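You operate a simulated robot arm through the tools that you are given. There is no shell and no other tool.

The job below is to be done with a simulated robot arm. You get a single attempt, and the scene is never put back.

Task
File sheet 25 on the rings of the black binder.
Fine: snap the rings shut and close the cover; leave the other sheets.

It is judged by the outcome, as a careful person would: the job done as asked, and still so three seconds after it is handed in. It fails if anything else is knocked over, pushed out of place, dropped, spilled or broken. Lids that push on must go on centred and level and be pressed home; caps that screw on are set level and turned clockwise until they are tight. Flat cloth is picked up by pressing the open fingertips on it (5 to 10 N) and closing them slowly along it; thin cloth reads only 2 to 8 mm in the jaws.

Robot
A 7-joint arm with a fingered hand, fixed in place. Base frame: the origin is at the foot of the arm, x ahead of it, y to its left, z up; the work surface is at about z = 0.74. Readings come in m, rad, newtons and seconds.
With the tool pointing down near the work surface it reaches from about 0.38 to 0.86 m from the base axis. Its first joint turns from -2.496 to 2.496 rad. Payload 3 kg.
Tool frame: the origin (TCP) lies between the finger pads and is the grasp point; the fingertips stand 0.026 m ahead of it; z points along the fingers, y is the line along which they close. Largest opening 0.148 m; the body of the gripper starts 0.073 m behind the TCP. The gripper is a hand of 3 fingers: y runs from the thumb to the fingers, the wrist lies at [0, 0, -0.229] in the tool frame, and closing takes about 1.5 s.
Orientation is that of the tool frame in the base frame, as [roll, pitch, yaw] about the fixed x, y, z axes, in that order (R = Rz(yaw) Ry(pitch) Rx(roll)). With the fingers straight down and closing along the base's y, the tool's x points along the base's -x, its y along +y and its z along -z.

Tools
- The arm moves only by the tool servo_tool. Its argument "plan" is one flat list of numbers, 6 for each row, row after row: the shift along the tool's x, y, z in m, then the turn, a rotation vector about the tool's x, y, z in rad. In form: [x, y, z, wx, wy, wz, x, y, z, wx, wy, wz, ...]. A call has 1 to 20 rows; each row is the pose to reach, as a shift and turn from the pose commanded when the call began, along the tool's axes at that moment. "jaw" is the gripper command, from -1 (shut) to 1 (fully open), values between in proportion, set as the call begins (left out, the last holds). Rows are played at 5 a second. More than 0.05 m and 0.15 rad between two rows, or a gripper value outside its range, and nothing of the call is played. A pose out of reach is approached as far as the arm can. The call stops where the force on the tool passes 40 N (or 10 N more than at its start, if that is more) or the arm is blocked; 0.2 s more then pass. Each finger travels about 0.153 m/s and halts on what it meets, pressing with about 23 N; the grip force reading is that of the motor and also rises with nothing between the fingers. The clock runs only during rows and for 0.2 s after the last one: add rows that repeat a pose to give the fingers time. It gives the time, the measured TCP pose, the force on the tool (base axes), the opening and the grip force at its end, in the units of the frame above (readings bear some noise), with the torque about the TCP (base axes, N m) and any sound that the robot's microphone picked up, and new pictures: "pictures" is both (left out), scene, wrist or none.
- Cameras (640 x 400 px; columns grow to the right, rows downward): "scene" is fixed at [0.4009, -0.6509, 1.4979]; the picture's right is [0.73, -0.69, 0.00], its down [-0.37, -0.40, -0.84] and it looks along [0.57, 0.61, -0.55] (base axes); focal length 304 px, centre (320, 200). "wrist" rides on the gripper at [0.068, -0.039, -0.09] in the tool frame; the picture's right is [0.50, 0.87, 0.00], its down [-0.66, 0.38, -0.65] and it looks along [-0.57, 0.33, 0.76] (tool axes); focal length 222 px, centre (320, 200). There is no depth. A picture from a camera that has moved, and an enlarged one, comes with that camera's place and axes in the base frame and with its lens.
- move_column(by): slides the trunk up (or, below 0, down) by that many m; the arm rides with it, the base frame stays. It gives what a move gives, with no picture.
- set_grasp(shape): the hand has 3 fingers and takes this shape, open, in about a second: jaw (thumb against the fingers, like two jaws); tri (thumb and two fingers); tip (a fingertip pinch); poke (one finger out to press); point (the index stretched); flat (the hand flat); cup (the hand cupped); fist (a fist). The gripper value then closes the fingers along that shape, each until it touches; the sizes above hold for jaw. It gives what a move gives, with no picture.
- zoom(camera, box): a new picture of the part [left, top, right, bottom] of that camera's present view, enlarged. The clock stands still meanwhile.
- close_job(): hands the job in; it is judged then, once.

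Places have to be worked out from the pictures, the camera data and where the tool is seen. Open the gripper and draw the arm clear of the work before you hand the job in, unless the task says otherwise.

The tools are called after "Emit:" as a command line: name --argument value ..., lists and objects as JSON in quotes. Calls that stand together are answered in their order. servo_tool: Moves the arm, as the interface text tells. Its arguments: {"type":"object","properties":{"plan":{"type":"array"},"jaw":{"type":"number"},"pictures":{"type":"string","enum":["both","scene","wrist","none"]}},"required":["plan"]} The other tools are called the same way: move_column (by) slides the trunk up or down; set_grasp (shape) gives the hand a shape; zoom (camera, box) takes an enlarged picture of a part of a camera's view; close_job () hands the job in.

At the start:

```text
time: 0.0
tool_pos: [0.7396, 0.1425, 1.283]
ee_rot: [3.139, 0.001, 3.14]
force: [-0.1, -0.2, -0.2]
wrist_torque: [-0.01, 0.02, -0.01]
grip_width: 0.1478
grip_force: 0.1
shape: jaw
trunk travel left (down, up): [-0.668, 0.222]
```

scene: 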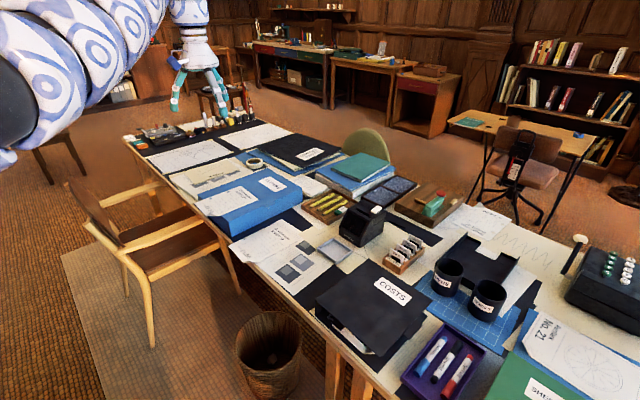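
wrist: 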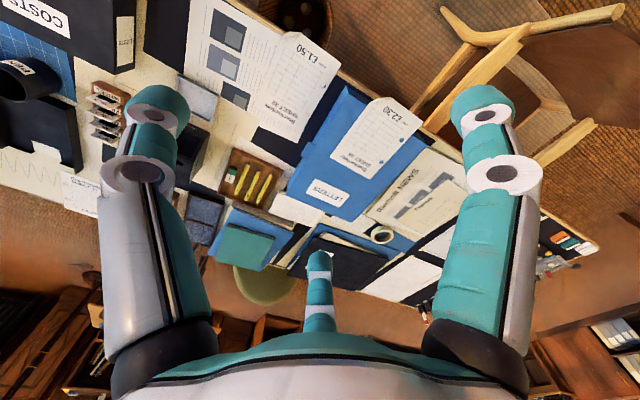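

The overview shows a cluttered desk with several black binders/folders (COSTS, another near the far end) and many sheets. I'll zoom in to find the black binder and sheet 25.

Emit:
zoom --camera "scene" --box '[280, 220, 480, 380]'

Emit:
zoom --camera "scene" --box '[120, 100, 340, 240]'

Emit:
zoom --camera "scene" --box '[440, 200, 640, 400]'

Emit:
zoom --camera "wrist" --box '[180, 0, 420, 150]'

```text
2.50 times, centred on (380, 300) of scene
camera zoom: at [0.4009, -0.6509, 1.4979], right [0.73, -0.69, 0.0], down [-0.37, -0.4, -0.84], along [0.57, 0.61, -0.55], focal length 761 px, centre (170, -50)
```

zoom: 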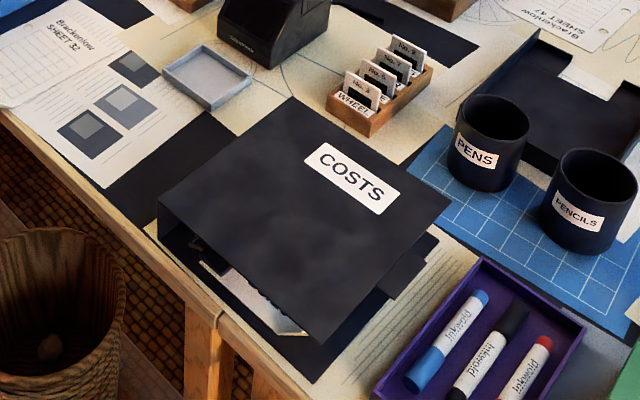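

```text
2.86 times, centred on (230, 170) of scene
camera zoom: at [0.4009, -0.6509, 1.4979], right [0.73, -0.69, 0.0], down [-0.37, -0.4, -0.84], along [0.57, 0.61, -0.55], focal length 870 px, centre (577, 286)
```

zoom: 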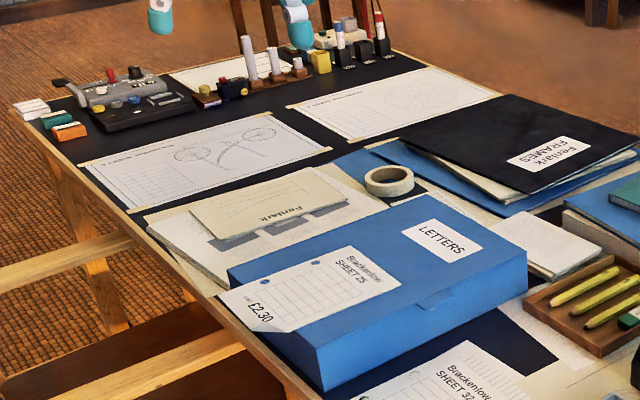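

```text
2.00 times, centred on (540, 300) of scene
camera zoom: at [0.4009, -0.6509, 1.4979], right [0.73, -0.69, 0.0], down [-0.37, -0.4, -0.84], along [0.57, 0.61, -0.55], focal length 609 px, centre (-120, 0)
```

zoom: 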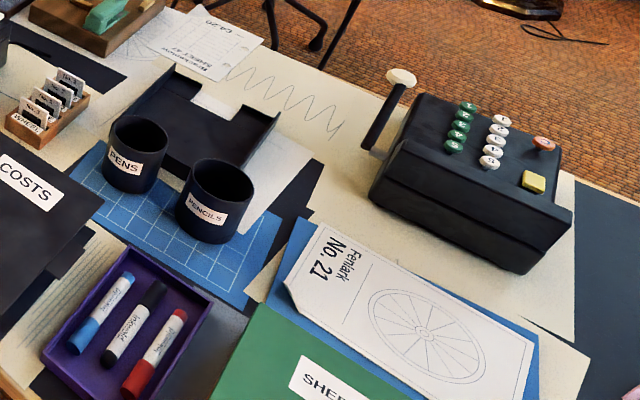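

```text
2.67 times, centred on (300, 75) of wrist
camera zoom: at [0.6718, 0.1038, 1.371], right [-0.5, 0.87, 0.0], down [0.66, 0.38, 0.65], along [0.57, 0.33, -0.76], focal length 592 px, centre (373, 533)
```

zoom: 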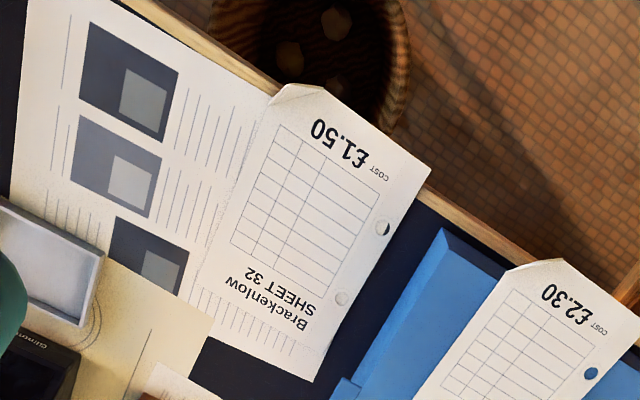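

Sheet 25 lies on the blue LETTERS box, with two punched holes along one edge; the COSTS binder is the black one with something visible under its lifted cover. I'll zoom in tighter on each.

Emit:
zoom --camera "scene" --box '[310, 250, 430, 370]'

Emit:
zoom --camera "scene" --box '[190, 150, 310, 250]'

Emit:
zoom --camera "wrist" --box '[0, 0, 150, 110]'

Emit:
zoom --camera "wrist" --box '[270, 70, 450, 230]'

Emit:
zoom --camera "scene" --box '[220, 140, 440, 280]'

```text
3.33 times, centred on (370, 310) of scene
camera zoom: at [0.4009, -0.6509, 1.4979], right [0.73, -0.69, 0.0], down [-0.37, -0.4, -0.84], along [0.57, 0.61, -0.55], focal length 1014 px, centre (153, -167)
```

zoom: 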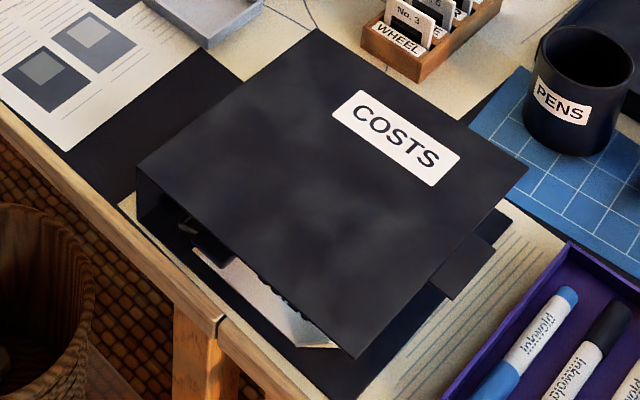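

```text
4.00 times, centred on (250, 200) of scene
camera zoom: at [0.4009, -0.6509, 1.4979], right [0.73, -0.69, 0.0], down [-0.37, -0.4, -0.84], along [0.57, 0.61, -0.55], focal length 1217 px, centre (600, 200)
```

zoom: 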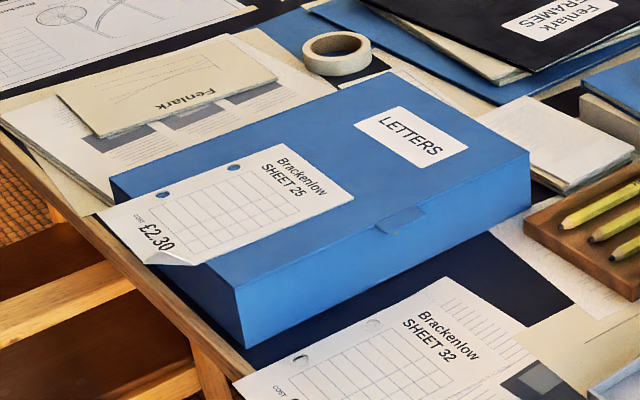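

```text
3.64 times, centred on (75, 55) of wrist
camera zoom: at [0.6718, 0.1038, 1.371], right [-0.5, 0.87, 0.0], down [0.66, 0.38, 0.65], along [0.57, 0.33, -0.76], focal length 808 px, centre (1211, 727)
```

zoom: 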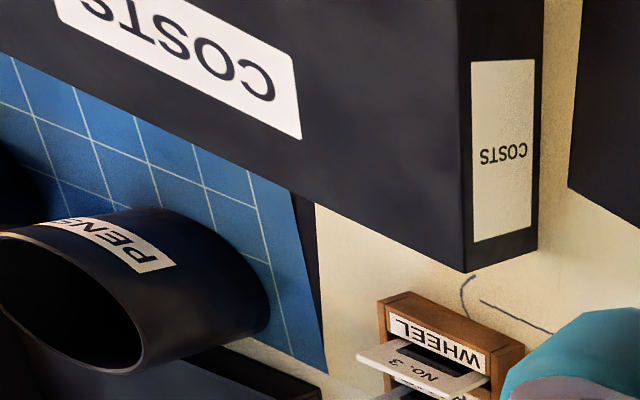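

```text
2.50 times, centred on (360, 150) of wrist
camera zoom: at [0.6718, 0.1038, 1.371], right [-0.5, 0.87, 0.0], down [0.66, 0.38, 0.65], along [0.57, 0.33, -0.76], focal length 555 px, centre (220, 325)
```

zoom: 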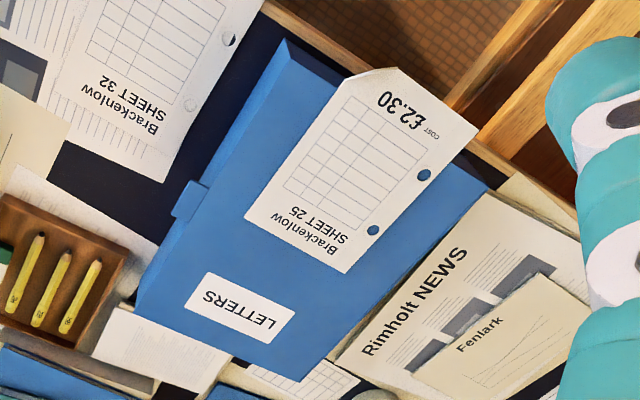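

```text
2.86 times, centred on (330, 210) of scene
camera zoom: at [0.4009, -0.6509, 1.4979], right [0.73, -0.69, 0.0], down [-0.37, -0.4, -0.84], along [0.57, 0.61, -0.55], focal length 870 px, centre (291, 171)
```

zoom: 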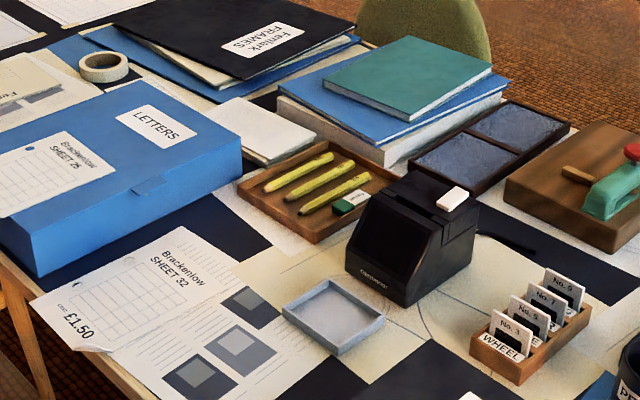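

Sheet 25 is an A5 page on the blue box (x≈0.724–0.928, y≈0.28–0.43, z≈0.817), overhanging the near face by about 4 cm with its holes on the +y edge. The binder spans x≈0.766–1.004, y≈-0.24 (spine) to -0.46, with its cover at z≈0.80. I'll swing the hand over to that side and turn it to point forward (thumb on top), so the wrist camera can look into the binder.

Emit:
servo_tool --plan '[0.0093, -0.0293, 0.0033, 0.0806, -0.0806, -0.0806, 0.0187, -0.0587, 0.0067, 0.1612, -0.1612, -0.1612, 0.028, -0.088, 0.01, 0.2418, -0.2418, -0.2418, 0.0373, -0.1173, 0.0133, 0.3224, -0.3224, -0.3224, 0.0467, -0.1467, 0.0167, 0.403, -0.403, -0.403, 0.056, -0.176, 0.02, 0.4836, -0.4836, -0.4836, 0.0653, -0.2053, 0.0233, 0.5642, -0.5642, -0.5642, 0.0747, -0.2347, 0.0267, 0.6448, -0.6448, -0.6448, 0.084, -0.264, 0.03, 0.7254, -0.7254, -0.7254, 0.0933, -0.2933, 0.0333, 0.806, -0.806, -0.806, 0.1027, -0.3227, 0.0367, 0.8866, -0.8866, -0.8866, 0.112, -0.352, 0.04, 0.9672, -0.9672, -0.9672, 0.1213, -0.3813, 0.0433, 1.0478, -1.0478, -1.0478, 0.1307, -0.4107, 0.0467, 1.1284, -1.1284, -1.1284, 0.14, -0.44, 0.05, 1.209, -1.209, -1.209]'

```text
time: 3.4
tool_pos: [0.7476, -0.2607, 1.4729]
ee_rot: [-1.088, -0.129, -1.558]
force: [0.1, 0.8, 0.2]
wrist_torque: [0.03, -0.04, -0.01]
grip_width: 0.1481
grip_force: 0.1
shape: jaw
out of reach, approached as far as the arm can: row 1, 2, 3, 4, 5, 6, 7, 8, 9, 10, 11, 12, 13, 14, 15
trunk travel left (down, up): [-0.668, 0.222]
stopped in row 15: the arm was blocked; the commanded pose is now the measured one
camera wrist: at [0.6504, -0.3304, 1.4726], right [0.41, -0.59, -0.7], down [-0.41, 0.56, -0.72], along [0.81, 0.58, -0.01], focal length 222 px, centre (320, 200)
```

scene: 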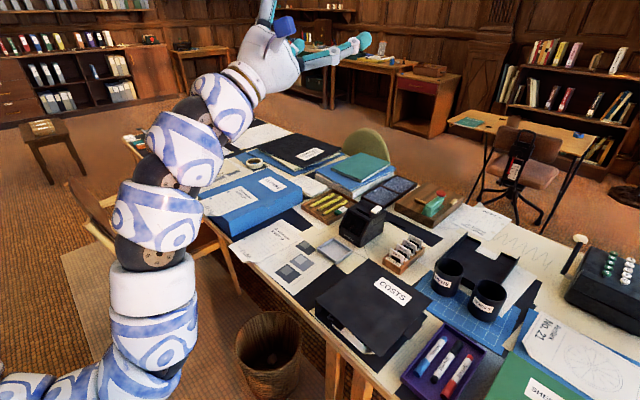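
wrist: 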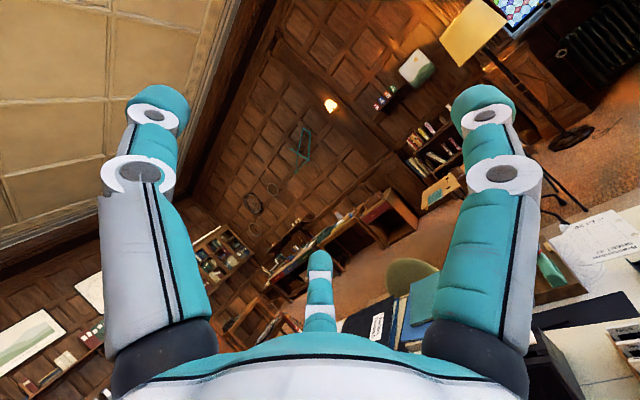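

The arm could not hold that pose and stopped with the fingers tilted 27° upward, so I need to learn the arm's comfortable region. I'll lower the hand and pitch the fingers down to about 30° below horizontal, and check whether that is reachable.

Emit:
servo_tool --plan '[-0.004, 0.022, -0.025, -0.12, 0, 0, -0.008, 0.044, -0.05, -0.24, 0, 0, -0.012, 0.066, -0.075, -0.36, 0, 0, -0.016, 0.088, -0.1, -0.48, 0, 0, -0.02, 0.11, -0.125, -0.6, 0, 0, -0.024, 0.132, -0.15, -0.72, 0, 0, -0.028, 0.154, -0.175, -0.84, 0, 0, -0.033, 0.173, -0.2035, -0.96, 0, 0]'

```text
time: 5.4
tool_pos: [0.785, -0.2398, 1.2699]
ee_rot: [-2.012, 0.017, -1.459]
force: [-0.9, 0.3, -0.5]
wrist_torque: [0.07, -0.01, 0.08]
grip_width: 0.1483
grip_force: 0.0
shape: jaw
out of reach, approached as far as the arm can: row 1, 2, 3, 4, 5, 6, 7, 8
trunk travel left (down, up): [-0.668, 0.222]
stopped in row 8: the arm was blocked; the commanded pose is now the measured one
camera wrist: at [0.7285, -0.3152, 1.3419], right [-0.31, -0.53, -0.79], down [-0.82, 0.57, -0.05], along [0.48, 0.63, -0.61], focal length 222 px, centre (320, 200)
```

scene: 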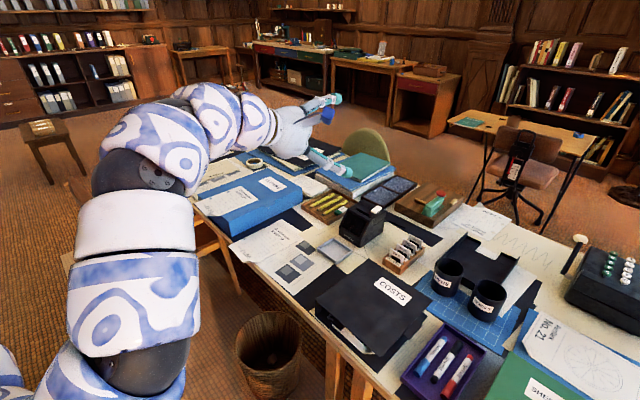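
wrist: 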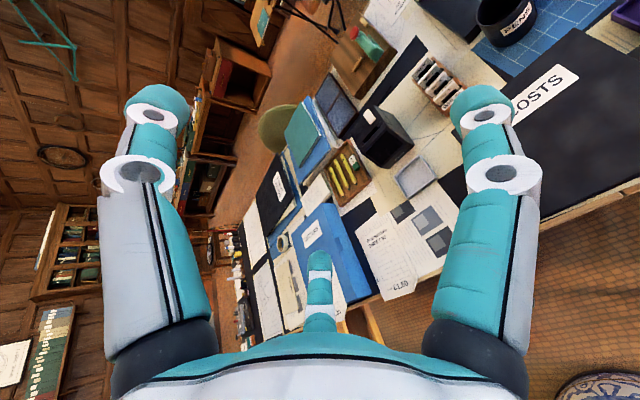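

The hand now points forward and 25° down at (0.785, -0.24, 1.27), but it refuses to draw back in x. A small retreat on its own will tell whether it's a joint limit.

Emit:
servo_tool --plan '[-0.003, 0.0107, -0.0225, 0, 0, 0, -0.0056, 0.0213, -0.0449, 0, 0, 0, -0.0056, 0.0213, -0.0449, 0, 0, 0]' --pictures "none"

```text
time: 6.2
tool_pos: [0.785, -0.239, 1.2733]
ee_rot: [-2.013, 0.014, -1.457]
force: [-0.5, 0.1, 0.2]
wrist_torque: [-0.03, 0.03, 0.01]
grip_width: 0.148
grip_force: 0.1
shape: jaw
out of reach, approached as far as the arm can: row 1, 2, 3
trunk travel left (down, up): [-0.668, 0.222]
```

No retreat at all in this posture, so I'll test whether straight-down travel works with the same orientation.

Emit:
servo_tool --plan '[0.0006, 0.0301, 0.0143, 0, 0, 0, 0.0012, 0.0603, 0.0285, 0, 0, 0, 0.0017, 0.0904, 0.0428, 0, 0, 0, 0.0017, 0.0904, 0.0428, 0, 0, 0]' --pictures "scene"

```text
time: 7.2
tool_pos: [0.7849, -0.2382, 1.1737]
ee_rot: [-2.013, 0.01, -1.458]
force: [0.5, 0.2, -0.3]
wrist_torque: [-0.03, 0.0, 0.02]
grip_width: 0.1478
grip_force: 0.1
shape: jaw
trunk travel left (down, up): [-0.668, 0.222]
```

scene: 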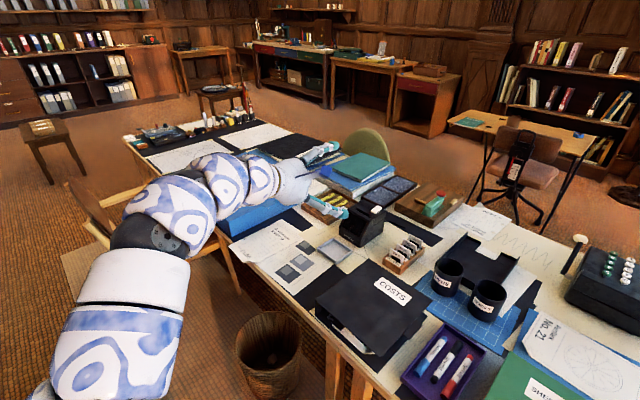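

Going down tracks exactly. Now I'll retry the retreat from this lower height.

Emit:
servo_tool --plan '[-0.0037, 0.0142, -0.03, 0, 0, 0, -0.0075, 0.0285, -0.06, 0, 0, 0, -0.0112, 0.0427, -0.0898, 0, 0, 0, -0.0112, 0.0427, -0.0898, 0, 0, 0]' --pictures "none"

```text
time: 8.2
tool_pos: [0.7705, -0.241, 1.1728]
ee_rot: [-2.012, 0.016, -1.458]
force: [-0.1, 0.1, 0.3]
wrist_torque: [0.0, -0.02, -0.03]
grip_width: 0.1482
grip_force: 0.1
shape: jaw
out of reach, approached as far as the arm can: row 1, 2, 3, 4
trunk travel left (down, up): [-0.668, 0.222]
```

Retreat is limited when the hand is high, so the working region opens up lower down. I'll go down and back toward (0.65, -0.40, 0.95), clear of the table edge, to view the binder's open end with the wrist camera.

Emit:
servo_tool --plan '[0.0213, 0.0365, -0.0044, 0, 0, 0, 0.0427, 0.0729, -0.0089, 0, 0, 0, 0.064, 0.1094, -0.0133, 0, 0, 0, 0.0853, 0.1458, -0.0177, 0, 0, 0, 0.1066, 0.1823, -0.0221, 0, 0, 0, 0.128, 0.2187, -0.0266, 0, 0, 0, 0.1493, 0.2552, -0.031, 0, 0, 0, 0.1493, 0.2552, -0.031, 0, 0, 0]'

```text
time: 10.0
tool_pos: [0.6549, -0.3818, 0.9536]
ee_rot: [-2.014, 0.01, -1.472]
force: [-0.4, 0.1, 0.1]
wrist_torque: [0.0, -0.01, -0.02]
grip_width: 0.148
grip_force: 0.1
shape: jaw
out of reach, approached as far as the arm can: row 7, 8
trunk travel left (down, up): [-0.668, 0.222]
camera wrist: at [0.5972, -0.4569, 1.0252], right [-0.32, -0.53, -0.79], down [-0.81, 0.58, -0.05], along [0.48, 0.62, -0.61], focal length 222 px, centre (320, 200)
```

scene: 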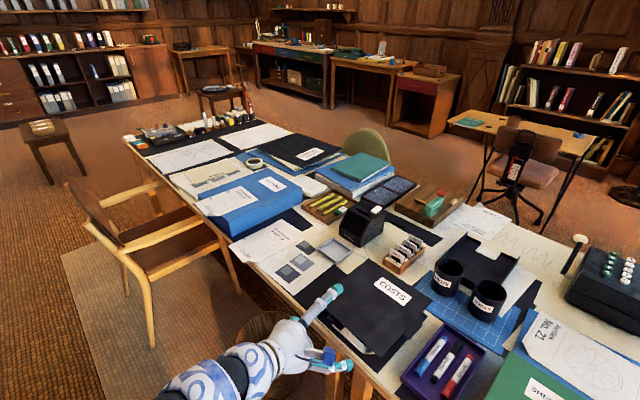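
wrist: 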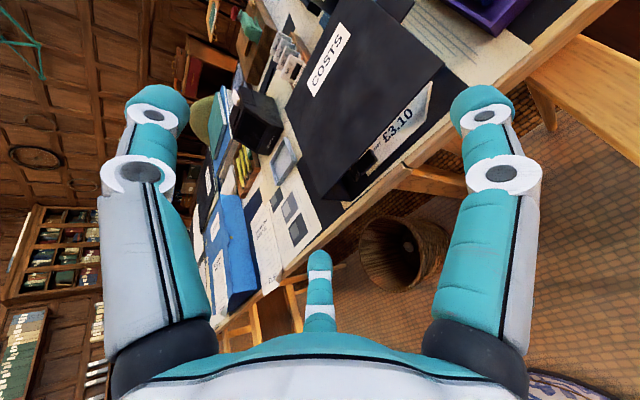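

Now I can see under the cover: a sheet marked £3.10 and something dark near the spine. Zooming in on that.

Emit:
zoom --camera "wrist" --box '[300, 60, 460, 220]'

Emit:
zoom --camera "scene" --box '[250, 250, 450, 400]'

```text
2.50 times, centred on (380, 140) of wrist
camera zoom: at [0.5972, -0.4569, 1.0252], right [-0.32, -0.53, -0.79], down [-0.81, 0.58, -0.05], along [0.48, 0.62, -0.61], focal length 555 px, centre (170, 350)
```

zoom: 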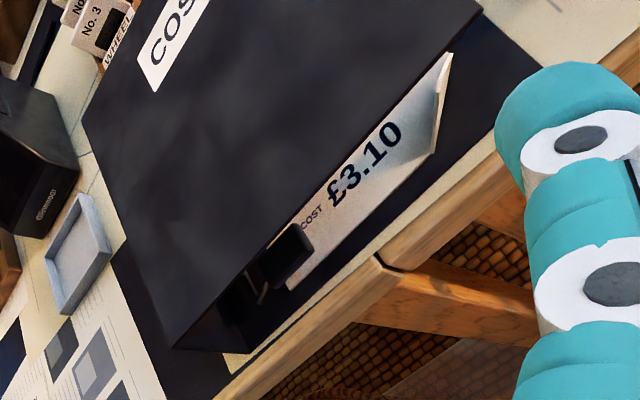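

```text
2.67 times, centred on (350, 325) of scene
camera zoom: at [0.4009, -0.6509, 1.4979], right [0.73, -0.69, 0.0], down [-0.37, -0.4, -0.84], along [0.57, 0.61, -0.55], focal length 812 px, centre (240, -133)
```

zoom: 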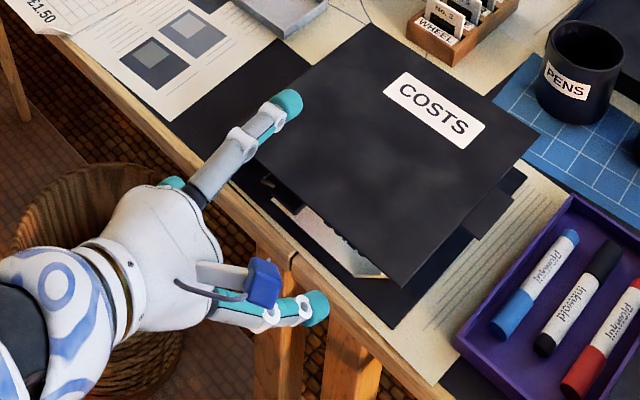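

The inside shows a £3.10 sheet lying on the base, plus a black lever block and a ring near the spine at the near end. To see the rings I'll open the cover: level the hand (pointing +x, thumb above, fingers below), narrow the jaws to about 6 cm, and line up in front of the cover's near edge.

Emit:
servo_tool --plan '[0.0045, 0.0195, 0.0166, 0.0887, 0.0199, 0.0024, 0.009, 0.039, 0.0332, 0.1774, 0.0398, 0.0048, 0.0136, 0.0586, 0.0498, 0.266, 0.0596, 0.0073, 0.0181, 0.0781, 0.0664, 0.3547, 0.0795, 0.0097, 0.0226, 0.0976, 0.083, 0.4434, 0.0994, 0.0121, 0.0226, 0.0976, 0.083, 0.4434, 0.0994, 0.0121]' --jaw -0.19

```text
time: 11.4
tool_pos: [0.6917, -0.3989, 0.8292]
ee_rot: [-1.572, 0.002, -1.554]
force: [-0.4, -0.1, 0.2]
wrist_torque: [-0.01, -0.02, 0.02]
grip_width: 0.0604
grip_force: 0.0
shape: jaw
trunk travel left (down, up): [-0.668, 0.222]
camera wrist: at [0.6016, -0.4684, 0.8663], right [0.01, -0.5, -0.87], down [-0.66, 0.65, -0.38], along [0.75, 0.58, -0.32], focal length 222 px, centre (320, 200)
```

scene: 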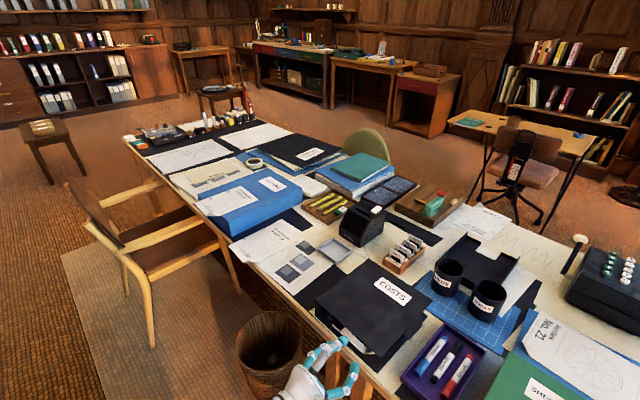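
wrist: 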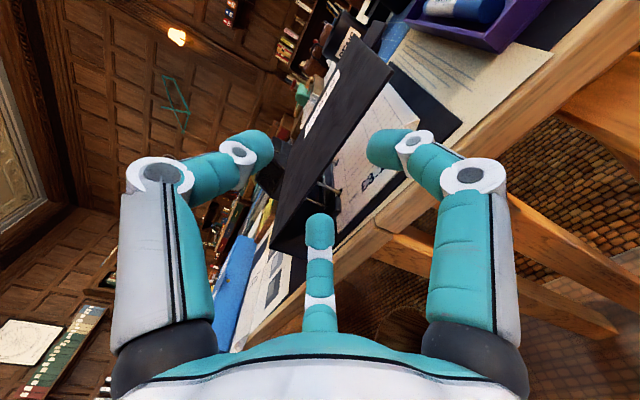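

Levelled at (0.692, -0.399, 0.829). The wrist camera now looks right into the binder; let me enlarge it.

Emit:
zoom --camera "wrist" --box '[270, 50, 430, 250]'

Emit:
zoom --camera "scene" --box '[280, 260, 440, 400]'

```text
2.00 times, centred on (350, 150) of wrist
camera zoom: at [0.6016, -0.4684, 0.8663], right [0.01, -0.5, -0.87], down [-0.66, 0.65, -0.38], along [0.75, 0.58, -0.32], focal length 444 px, centre (260, 300)
```

zoom: 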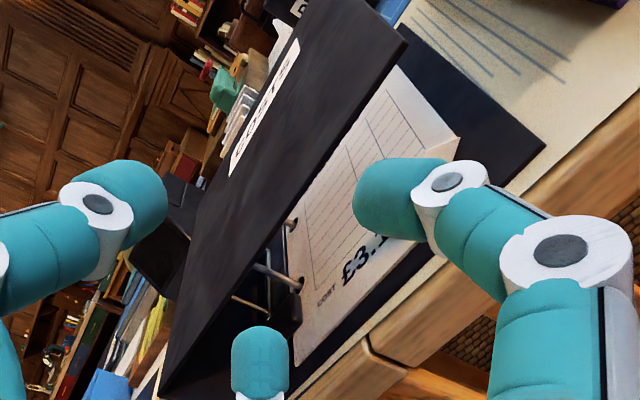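

```text
2.86 times, centred on (360, 330) of scene
camera zoom: at [0.4009, -0.6509, 1.4979], right [0.73, -0.69, 0.0], down [-0.37, -0.4, -0.84], along [0.57, 0.61, -0.55], focal length 870 px, centre (206, -171)
```

zoom: 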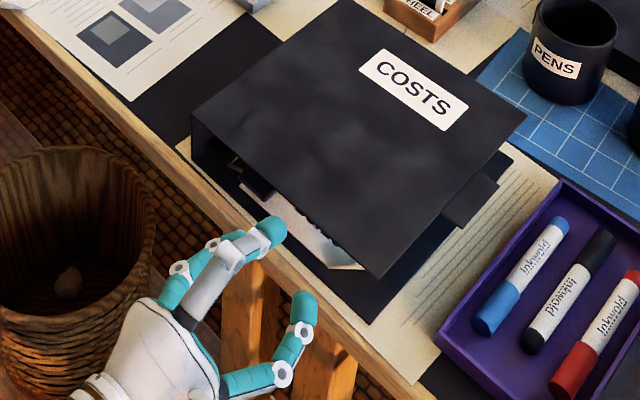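

The rings are open prongs near the spine, with a £3.10 sheet already on them. With the jaws fully open the fingers are straight, so I'll open them, raise the hand so the two lower fingers sit just under the cover height (~0.79), and check the alignment before sliding in.

Emit:
servo_tool --plan '[0, -0.0175, 0, 0, 0, 0, 0, -0.035, 0, 0, 0, 0, 0, -0.035, 0.02, 0, 0, 0, 0, -0.035, 0.04, 0, 0, 0, 0, -0.035, 0.04, 0, 0, 0]' --jaw 1

```text
time: 12.6
tool_pos: [0.7308, -0.3983, 0.8638]
ee_rot: [-1.573, 0.003, -1.557]
force: [-0.1, 1.1, -0.3]
wrist_torque: [0.01, -0.03, 0.02]
grip_width: 0.1477
grip_force: 0.1
shape: jaw
trunk travel left (down, up): [-0.668, 0.222]
camera wrist: at [0.64, -0.4682, 0.9014], right [0.01, -0.5, -0.87], down [-0.66, 0.65, -0.38], along [0.75, 0.58, -0.32], focal length 222 px, centre (320, 200)
```

scene: 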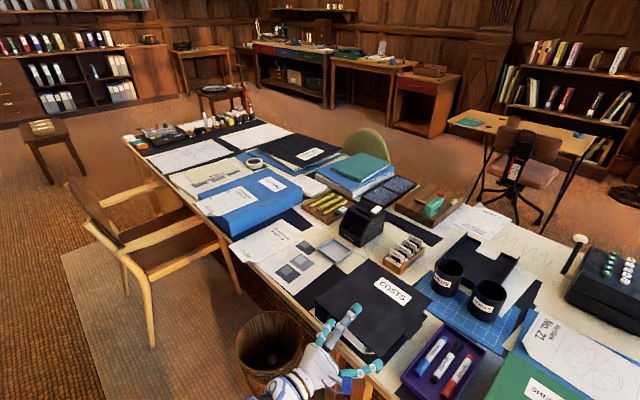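
wrist: 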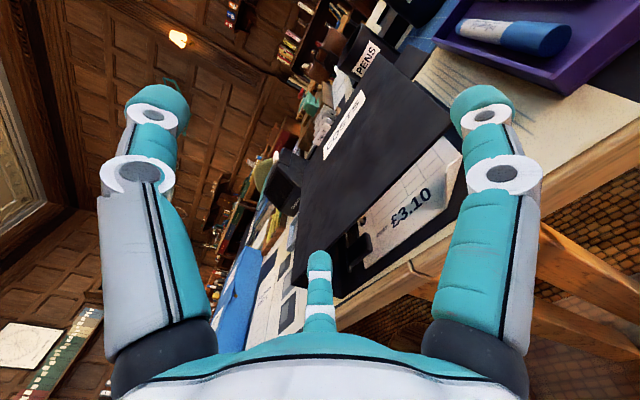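

Emit:
zoom --camera "scene" --box '[290, 260, 430, 400]'

Emit:
zoom --camera "wrist" --box '[270, 70, 530, 310]'

```text
2.86 times, centred on (360, 330) of scene
camera zoom: at [0.4009, -0.6509, 1.4979], right [0.73, -0.69, 0.0], down [-0.37, -0.4, -0.84], along [0.57, 0.61, -0.55], focal length 870 px, centre (206, -171)
```

zoom: 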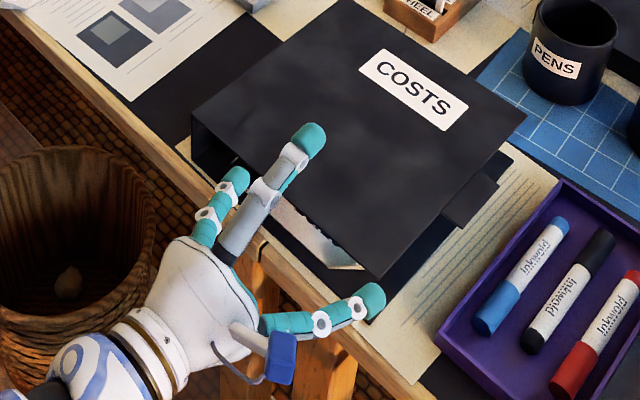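

```text
1.67 times, centred on (400, 190) of wrist
camera zoom: at [0.64, -0.4682, 0.9014], right [0.01, -0.5, -0.87], down [-0.66, 0.65, -0.38], along [0.75, 0.58, -0.32], focal length 370 px, centre (187, 217)
```

zoom: 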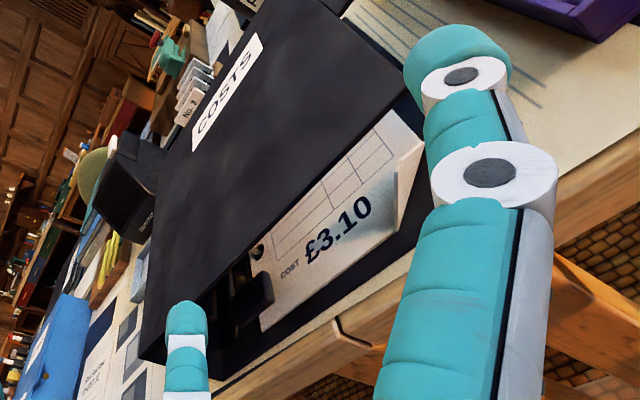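

The two lower fingers are spread ±7.6 cm sideways (tips at y≈-0.465 and -0.312), which would hit the ring lever. I'll back off and look at a single-finger shape instead.

Emit:
servo_tool --plan '[0, 0, -0.03, 0, 0, 0, 0, 0, -0.06, 0, 0, 0, 0, 0, -0.06, 0, 0, 0]' --pictures "none"

Emit:
set_grasp --shape "point"

Emit:
zoom --camera "scene" --box '[260, 260, 420, 400]'

Emit:
zoom --camera "wrist" --box '[0, 0, 640, 400]'

```text
time: 13.4
tool_pos: [0.6714, -0.3998, 0.8662]
ee_rot: [-1.571, 0.004, -1.557]
force: [0.6, 0.2, 0.0]
wrist_torque: [0.02, -0.01, -0.05]
grip_width: 0.1479
grip_force: 0.1
shape: jaw
trunk travel left (down, up): [-0.668, 0.222]
```

```text
time: 14.3
tool_pos: [0.6699, -0.3999, 0.8668]
ee_rot: [-1.571, 0.004, -1.557]
force: [-0.5, -0.2, -1.4]
wrist_torque: [0.01, -0.03, 0.02]
grip_width: 0.1417
grip_force: 0.1
shape: point
trunk travel left (down, up): [-0.668, 0.222]
```

```text
2.86 times, centred on (340, 330) of scene
camera zoom: at [0.4009, -0.6509, 1.4979], right [0.73, -0.69, 0.0], down [-0.37, -0.4, -0.84], along [0.57, 0.61, -0.55], focal length 870 px, centre (263, -171)
```

zoom: 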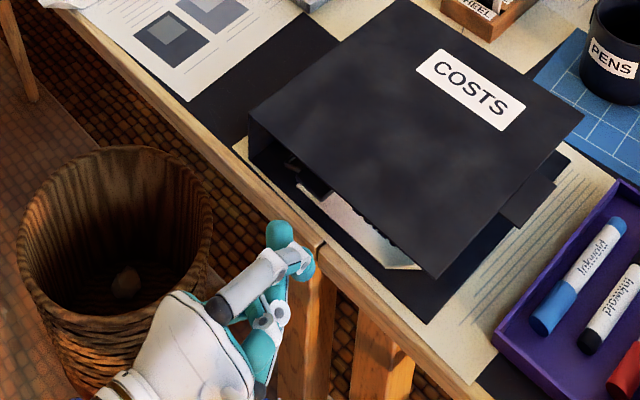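

```text
1.00 times, centred on (320, 200) of wrist (not enlarged: the box is as wide or as high as the picture)
camera zoom: at [0.5799, -0.4689, 0.9031], right [0.01, -0.5, -0.87], down [-0.66, 0.65, -0.38], along [0.75, 0.58, -0.32], focal length 222 px, centre (320, 200)
```

zoom: 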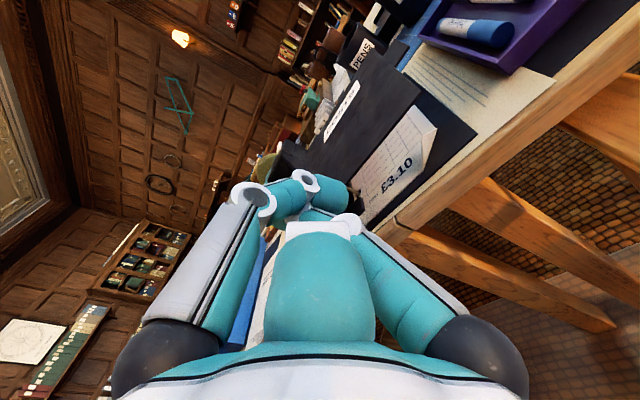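

The "point" shape leaves the thumb next to the index. I'll look at the "poke" and "tip" shapes before choosing.

Emit:
set_grasp --shape "poke"

Emit:
zoom --camera "scene" --box '[260, 290, 380, 400]'

Emit:
zoom --camera "wrist" --box '[0, 0, 640, 400]'

Emit:
set_grasp --shape "tip"

Emit:
zoom --camera "scene" --box '[260, 290, 380, 400]'

Emit:
zoom --camera "wrist" --box '[0, 0, 640, 400]'

```text
time: 15.2
tool_pos: [0.6706, -0.3997, 0.866]
ee_rot: [-1.57, 0.004, -1.556]
force: [0.7, -0.1, 0.3]
wrist_torque: [-0.01, 0.0, 0.0]
grip_width: 0.0
grip_force: 0.0
shape: poke
trunk travel left (down, up): [-0.668, 0.222]
```

```text
3.64 times, centred on (320, 345) of scene
camera zoom: at [0.4009, -0.6509, 1.4979], right [0.73, -0.69, 0.0], down [-0.37, -0.4, -0.84], along [0.57, 0.61, -0.55], focal length 1107 px, centre (320, -327)
```

zoom: 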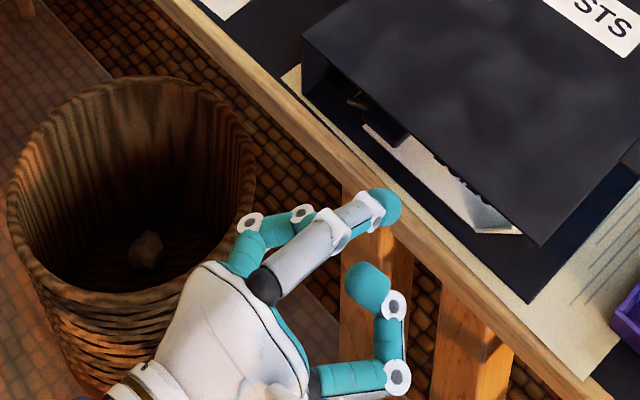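

```text
1.00 times, centred on (320, 200) of wrist (not enlarged: the box is as wide or as high as the picture)
camera zoom: at [0.5799, -0.4689, 0.9032], right [0.01, -0.5, -0.87], down [-0.66, 0.65, -0.38], along [0.75, 0.58, -0.32], focal length 222 px, centre (320, 200)
```

zoom: 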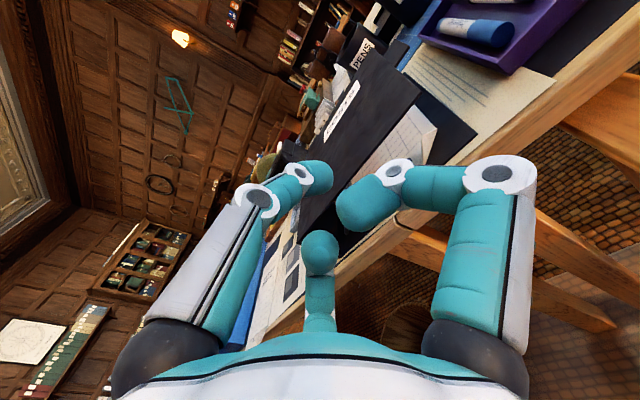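

```text
time: 16.1
tool_pos: [0.6705, -0.4006, 0.8653]
ee_rot: [-1.57, 0.004, -1.556]
force: [0.1, -0.2, -0.1]
wrist_torque: [0.0, 0.03, 0.05]
grip_width: 0.1476
grip_force: 0.0
shape: tip
trunk travel left (down, up): [-0.668, 0.222]
```

```text
3.64 times, centred on (320, 345) of scene
camera zoom: at [0.4009, -0.6509, 1.4979], right [0.73, -0.69, 0.0], down [-0.37, -0.4, -0.84], along [0.57, 0.61, -0.55], focal length 1107 px, centre (320, -327)
```

zoom: 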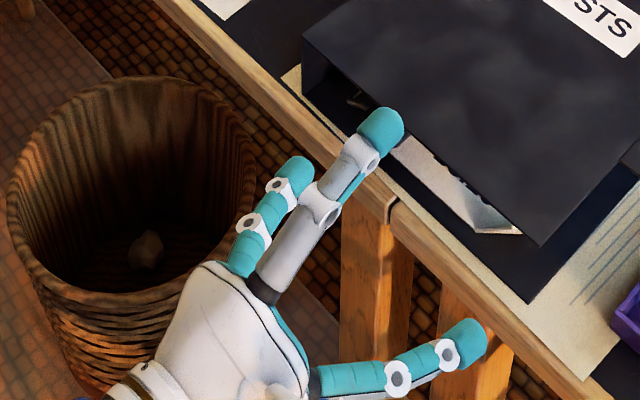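

```text
1.00 times, centred on (320, 200) of wrist (not enlarged: the box is as wide or as high as the picture)
camera zoom: at [0.5799, -0.4689, 0.9031], right [0.01, -0.5, -0.87], down [-0.66, 0.65, -0.38], along [0.75, 0.58, -0.32], focal length 222 px, centre (320, 200)
```

zoom: 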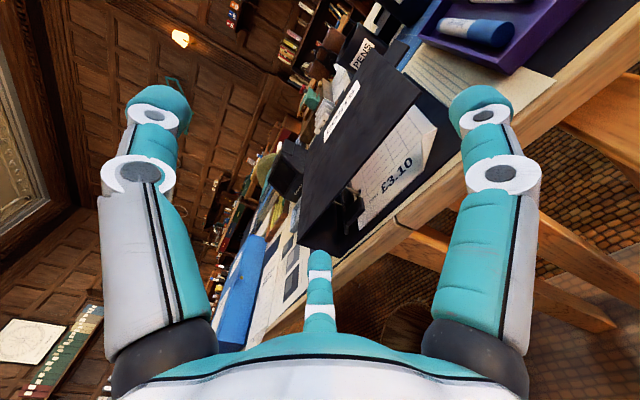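

The single thumb is the natural lifting digit, but first I'll check whether "flat" or "tri" gives something slimmer.

Emit:
set_grasp --shape "flat"

Emit:
zoom --camera "scene" --box '[260, 290, 380, 400]'

Emit:
zoom --camera "wrist" --box '[0, 0, 640, 400]'

Emit:
set_grasp --shape "tri"

Emit:
zoom --camera "scene" --box '[260, 290, 380, 400]'

Emit:
zoom --camera "wrist" --box '[0, 0, 640, 400]'

```text
time: 17.0
tool_pos: [0.6701, -0.3995, 0.8655]
ee_rot: [-1.57, 0.004, -1.556]
force: [-0.1, 0.0, 0.0]
wrist_torque: [0.01, -0.01, -0.01]
grip_width: 0.0
grip_force: 0.0
shape: flat
trunk travel left (down, up): [-0.668, 0.222]
```

```text
3.64 times, centred on (320, 345) of scene
camera zoom: at [0.4009, -0.6509, 1.4979], right [0.73, -0.69, 0.0], down [-0.37, -0.4, -0.84], along [0.57, 0.61, -0.55], focal length 1107 px, centre (320, -327)
```

zoom: 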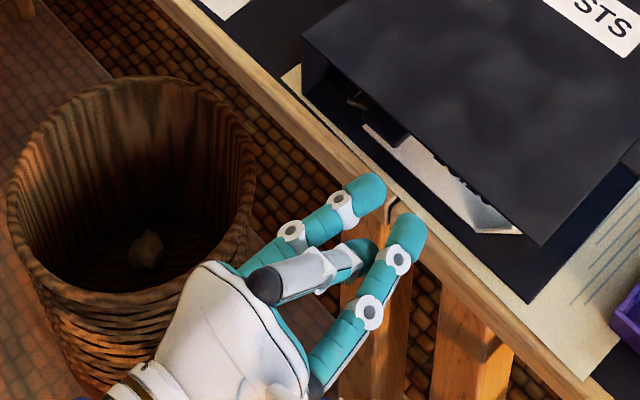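

```text
1.00 times, centred on (320, 200) of wrist (not enlarged: the box is as wide or as high as the picture)
camera zoom: at [0.5799, -0.4689, 0.9031], right [0.01, -0.5, -0.87], down [-0.66, 0.65, -0.38], along [0.75, 0.58, -0.32], focal length 222 px, centre (320, 200)
```

zoom: 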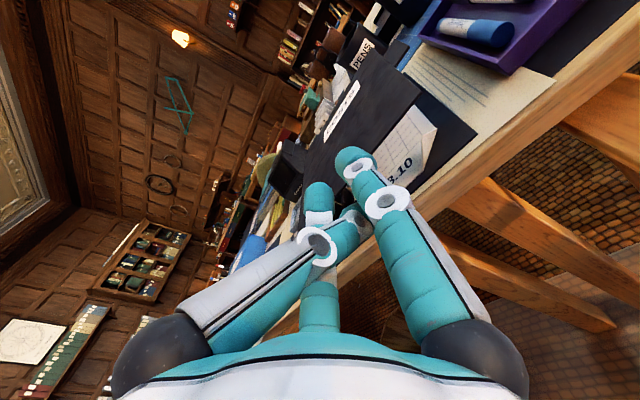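

```text
time: 17.9
tool_pos: [0.6705, -0.4, 0.8668]
ee_rot: [-1.57, 0.003, -1.556]
force: [-0.3, 0.6, -0.2]
wrist_torque: [-0.02, 0.0, 0.06]
grip_width: 0.1482
grip_force: 0.1
shape: tri
trunk travel left (down, up): [-0.668, 0.222]
```

```text
3.64 times, centred on (320, 345) of scene
camera zoom: at [0.4009, -0.6509, 1.4979], right [0.73, -0.69, 0.0], down [-0.37, -0.4, -0.84], along [0.57, 0.61, -0.55], focal length 1107 px, centre (320, -327)
```

zoom: 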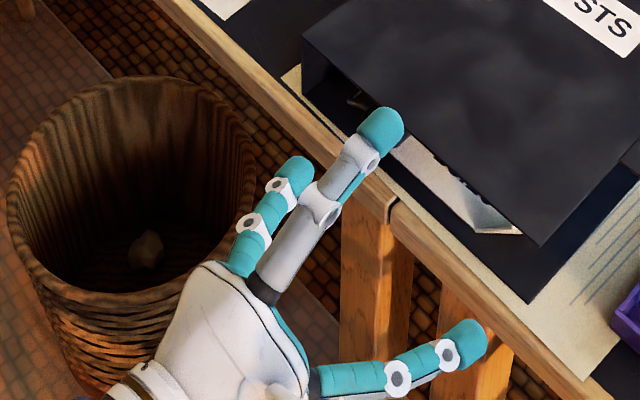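

```text
1.00 times, centred on (320, 200) of wrist (not enlarged: the box is as wide or as high as the picture)
camera zoom: at [0.5799, -0.4689, 0.9032], right [0.01, -0.5, -0.87], down [-0.66, 0.65, -0.38], along [0.75, 0.58, -0.32], focal length 222 px, centre (320, 200)
```

zoom: 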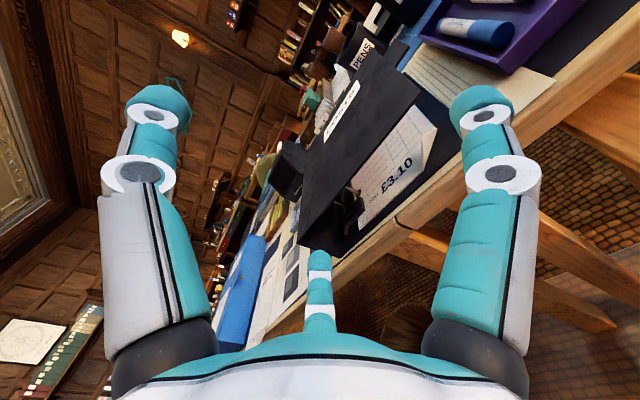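

"Flat" and "tri" don't help much; the thumb is best. I'll switch back to the jaw shape and roll the hand 180° about its pointing axis, so the single thumb is underneath and can lift the cover while the two fingers stay above it.

Emit:
set_grasp --shape "jaw"

Emit:
servo_tool --plan '[0, -0.02, 0, 0, 0, 0.15, 0, -0.04, 0, 0, 0, 0.3, 0, -0.05, 0, 0, 0, 0.45, 0, -0.05, 0, 0, 0, 0.6, 0, -0.05, 0, 0, 0, 0.75, 0, -0.05, 0, 0, 0, 0.9, 0, -0.05, 0, 0, 0, 1.05, 0, -0.05, 0, 0, 0, 1.2, 0, -0.05, 0, 0, 0, 1.35, 0, -0.05, 0, 0, 0, 1.5, 0, -0.05, 0, 0, 0, 1.571]'

```text
time: 18.8
tool_pos: [0.6696, -0.4001, 0.8666]
ee_rot: [-1.569, 0.003, -1.556]
force: [-0.1, 0.1, 0.2]
wrist_torque: [-0.04, 0.03, -0.06]
grip_width: 0.1477
grip_force: 0.1
shape: jaw
trunk travel left (down, up): [-0.668, 0.222]
```

```text
time: 21.2
tool_pos: [0.6708, -0.3999, 0.9149]
ee_rot: [1.441, 1.566, 1.456]
force: [0.0, -0.6, 0.6]
wrist_torque: [0.01, -0.03, 0.0]
grip_width: 0.1479
grip_force: 0.1
shape: jaw
trunk travel left (down, up): [-0.668, 0.222]
camera wrist: at [0.5799, -0.4401, 0.8458], right [-0.01, 0.87, -0.5], down [-0.66, 0.36, 0.66], along [0.75, 0.33, 0.57], focal length 222 px, centre (320, 200)
```

scene: 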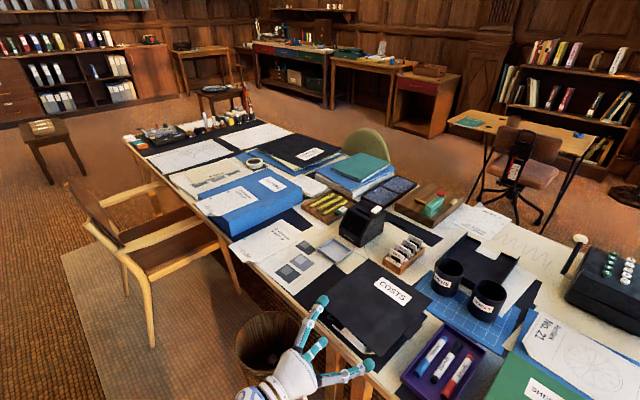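
wrist: 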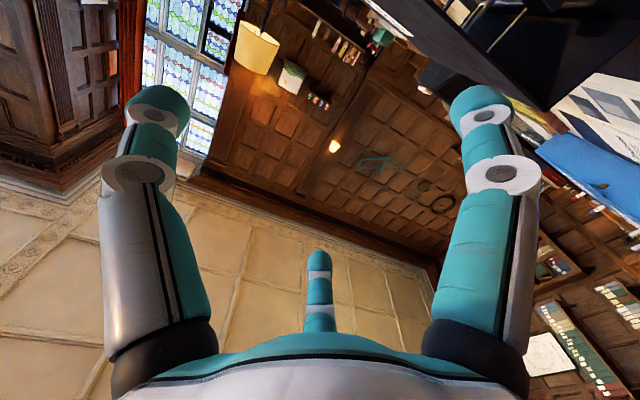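

Tracking well. I'll finish the roll so the thumb is at the bottom.

Emit:
servo_tool --plan '[0, 0, 0, 0, 0, 0.15, 0, 0, 0, 0, 0, 0.3, 0, 0, 0, 0, 0, 0.45, 0, 0, 0, 0, 0, 0.6, 0, 0, 0, 0, 0, 0.75, 0, 0, 0, 0, 0, 0.9, 0, 0, 0, 0, 0, 1.05, 0, 0, 0, 0, 0, 1.2, 0, 0, 0, 0, 0, 1.35, 0, 0, 0, 0, 0, 1.5, 0, 0, 0, 0, 0, 1.571]'

```text
time: 23.6
tool_pos: [0.669, -0.3999, 0.9143]
ee_rot: [1.569, -0.006, 1.584]
force: [-0.1, 0.3, 0.8]
wrist_torque: [0.03, -0.02, 0.0]
grip_width: 0.1481
grip_force: 0.0
shape: jaw
trunk travel left (down, up): [-0.668, 0.222]
camera wrist: at [0.578, -0.3338, 0.8743], right [-0.01, 0.49, 0.87], down [-0.64, -0.67, 0.37], along [0.76, -0.56, 0.32], focal length 222 px, centre (320, 200)
```

scene: 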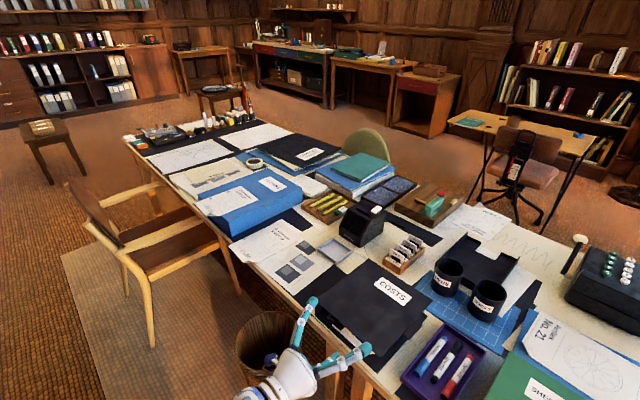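
wrist: 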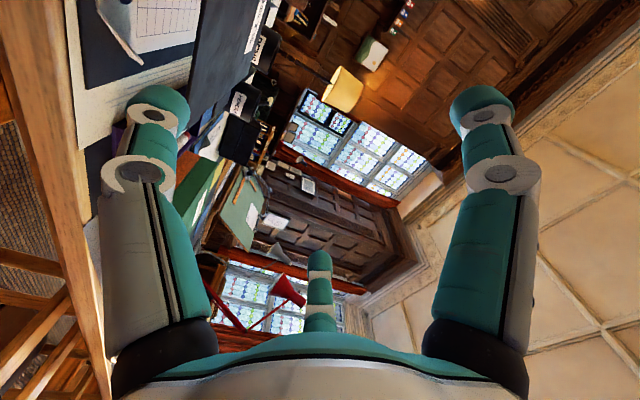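

The thumb is now underneath. I'll line up just in front of the cover edge at (0.73, -0.41, 0.866), which puts the thumb pad near z≈0.79.

Emit:
servo_tool --plan '[-0.003, -0.024, 0, 0, 0, 0, -0.006, -0.048, 0, 0, 0, 0, -0.01, -0.048, 0.02, 0, 0, 0, -0.01, -0.048, 0.04, 0, 0, 0, -0.01, -0.048, 0.06, 0, 0, 0, -0.01, -0.048, 0.06, 0, 0, 0]'

Emit:
zoom --camera "scene" --box '[290, 270, 430, 400]'

Emit:
zoom --camera "wrist" --box '[60, 0, 300, 200]'

```text
time: 25.0
tool_pos: [0.7306, -0.4089, 0.8671]
ee_rot: [1.571, -0.003, 1.584]
force: [0.6, -0.4, 0.1]
wrist_torque: [0.0, -0.04, -0.02]
grip_width: 0.1478
grip_force: 0.2
shape: jaw
trunk travel left (down, up): [-0.668, 0.222]
camera wrist: at [0.6389, -0.343, 0.827], right [-0.01, 0.5, 0.87], down [-0.64, -0.67, 0.38], along [0.76, -0.56, 0.33], focal length 222 px, centre (320, 200)
```

scene: 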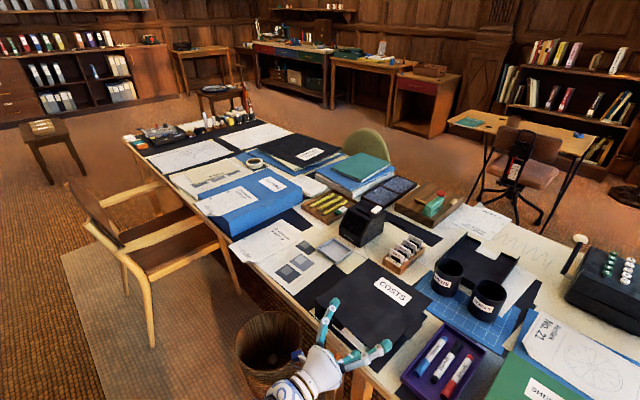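
wrist: 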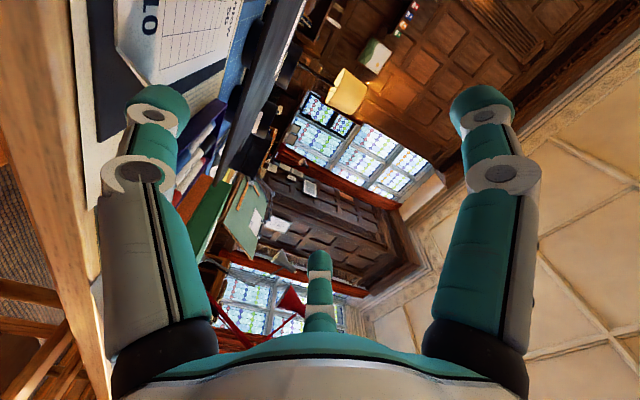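

```text
3.08 times, centred on (360, 335) of scene
camera zoom: at [0.4009, -0.6509, 1.4979], right [0.73, -0.69, 0.0], down [-0.37, -0.4, -0.84], along [0.57, 0.61, -0.55], focal length 936 px, centre (197, -215)
```

zoom: 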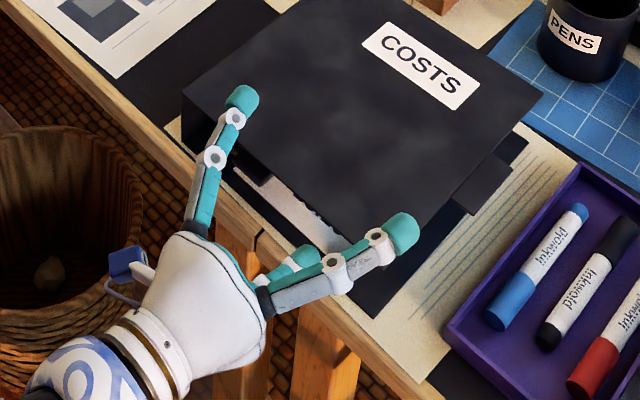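

```text
2.00 times, centred on (180, 100) of wrist
camera zoom: at [0.6389, -0.343, 0.827], right [-0.01, 0.5, 0.87], down [-0.64, -0.67, 0.38], along [0.76, -0.56, 0.33], focal length 444 px, centre (600, 400)
```

zoom: 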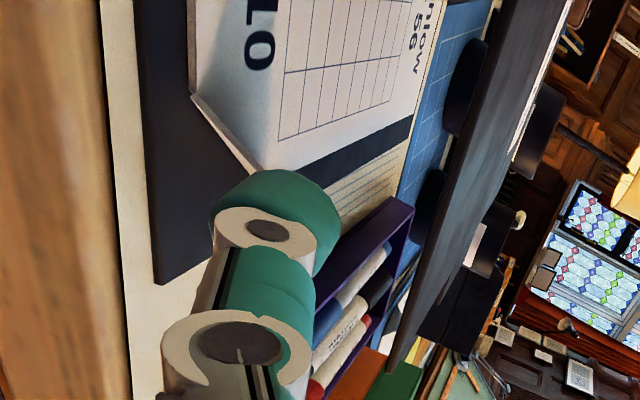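

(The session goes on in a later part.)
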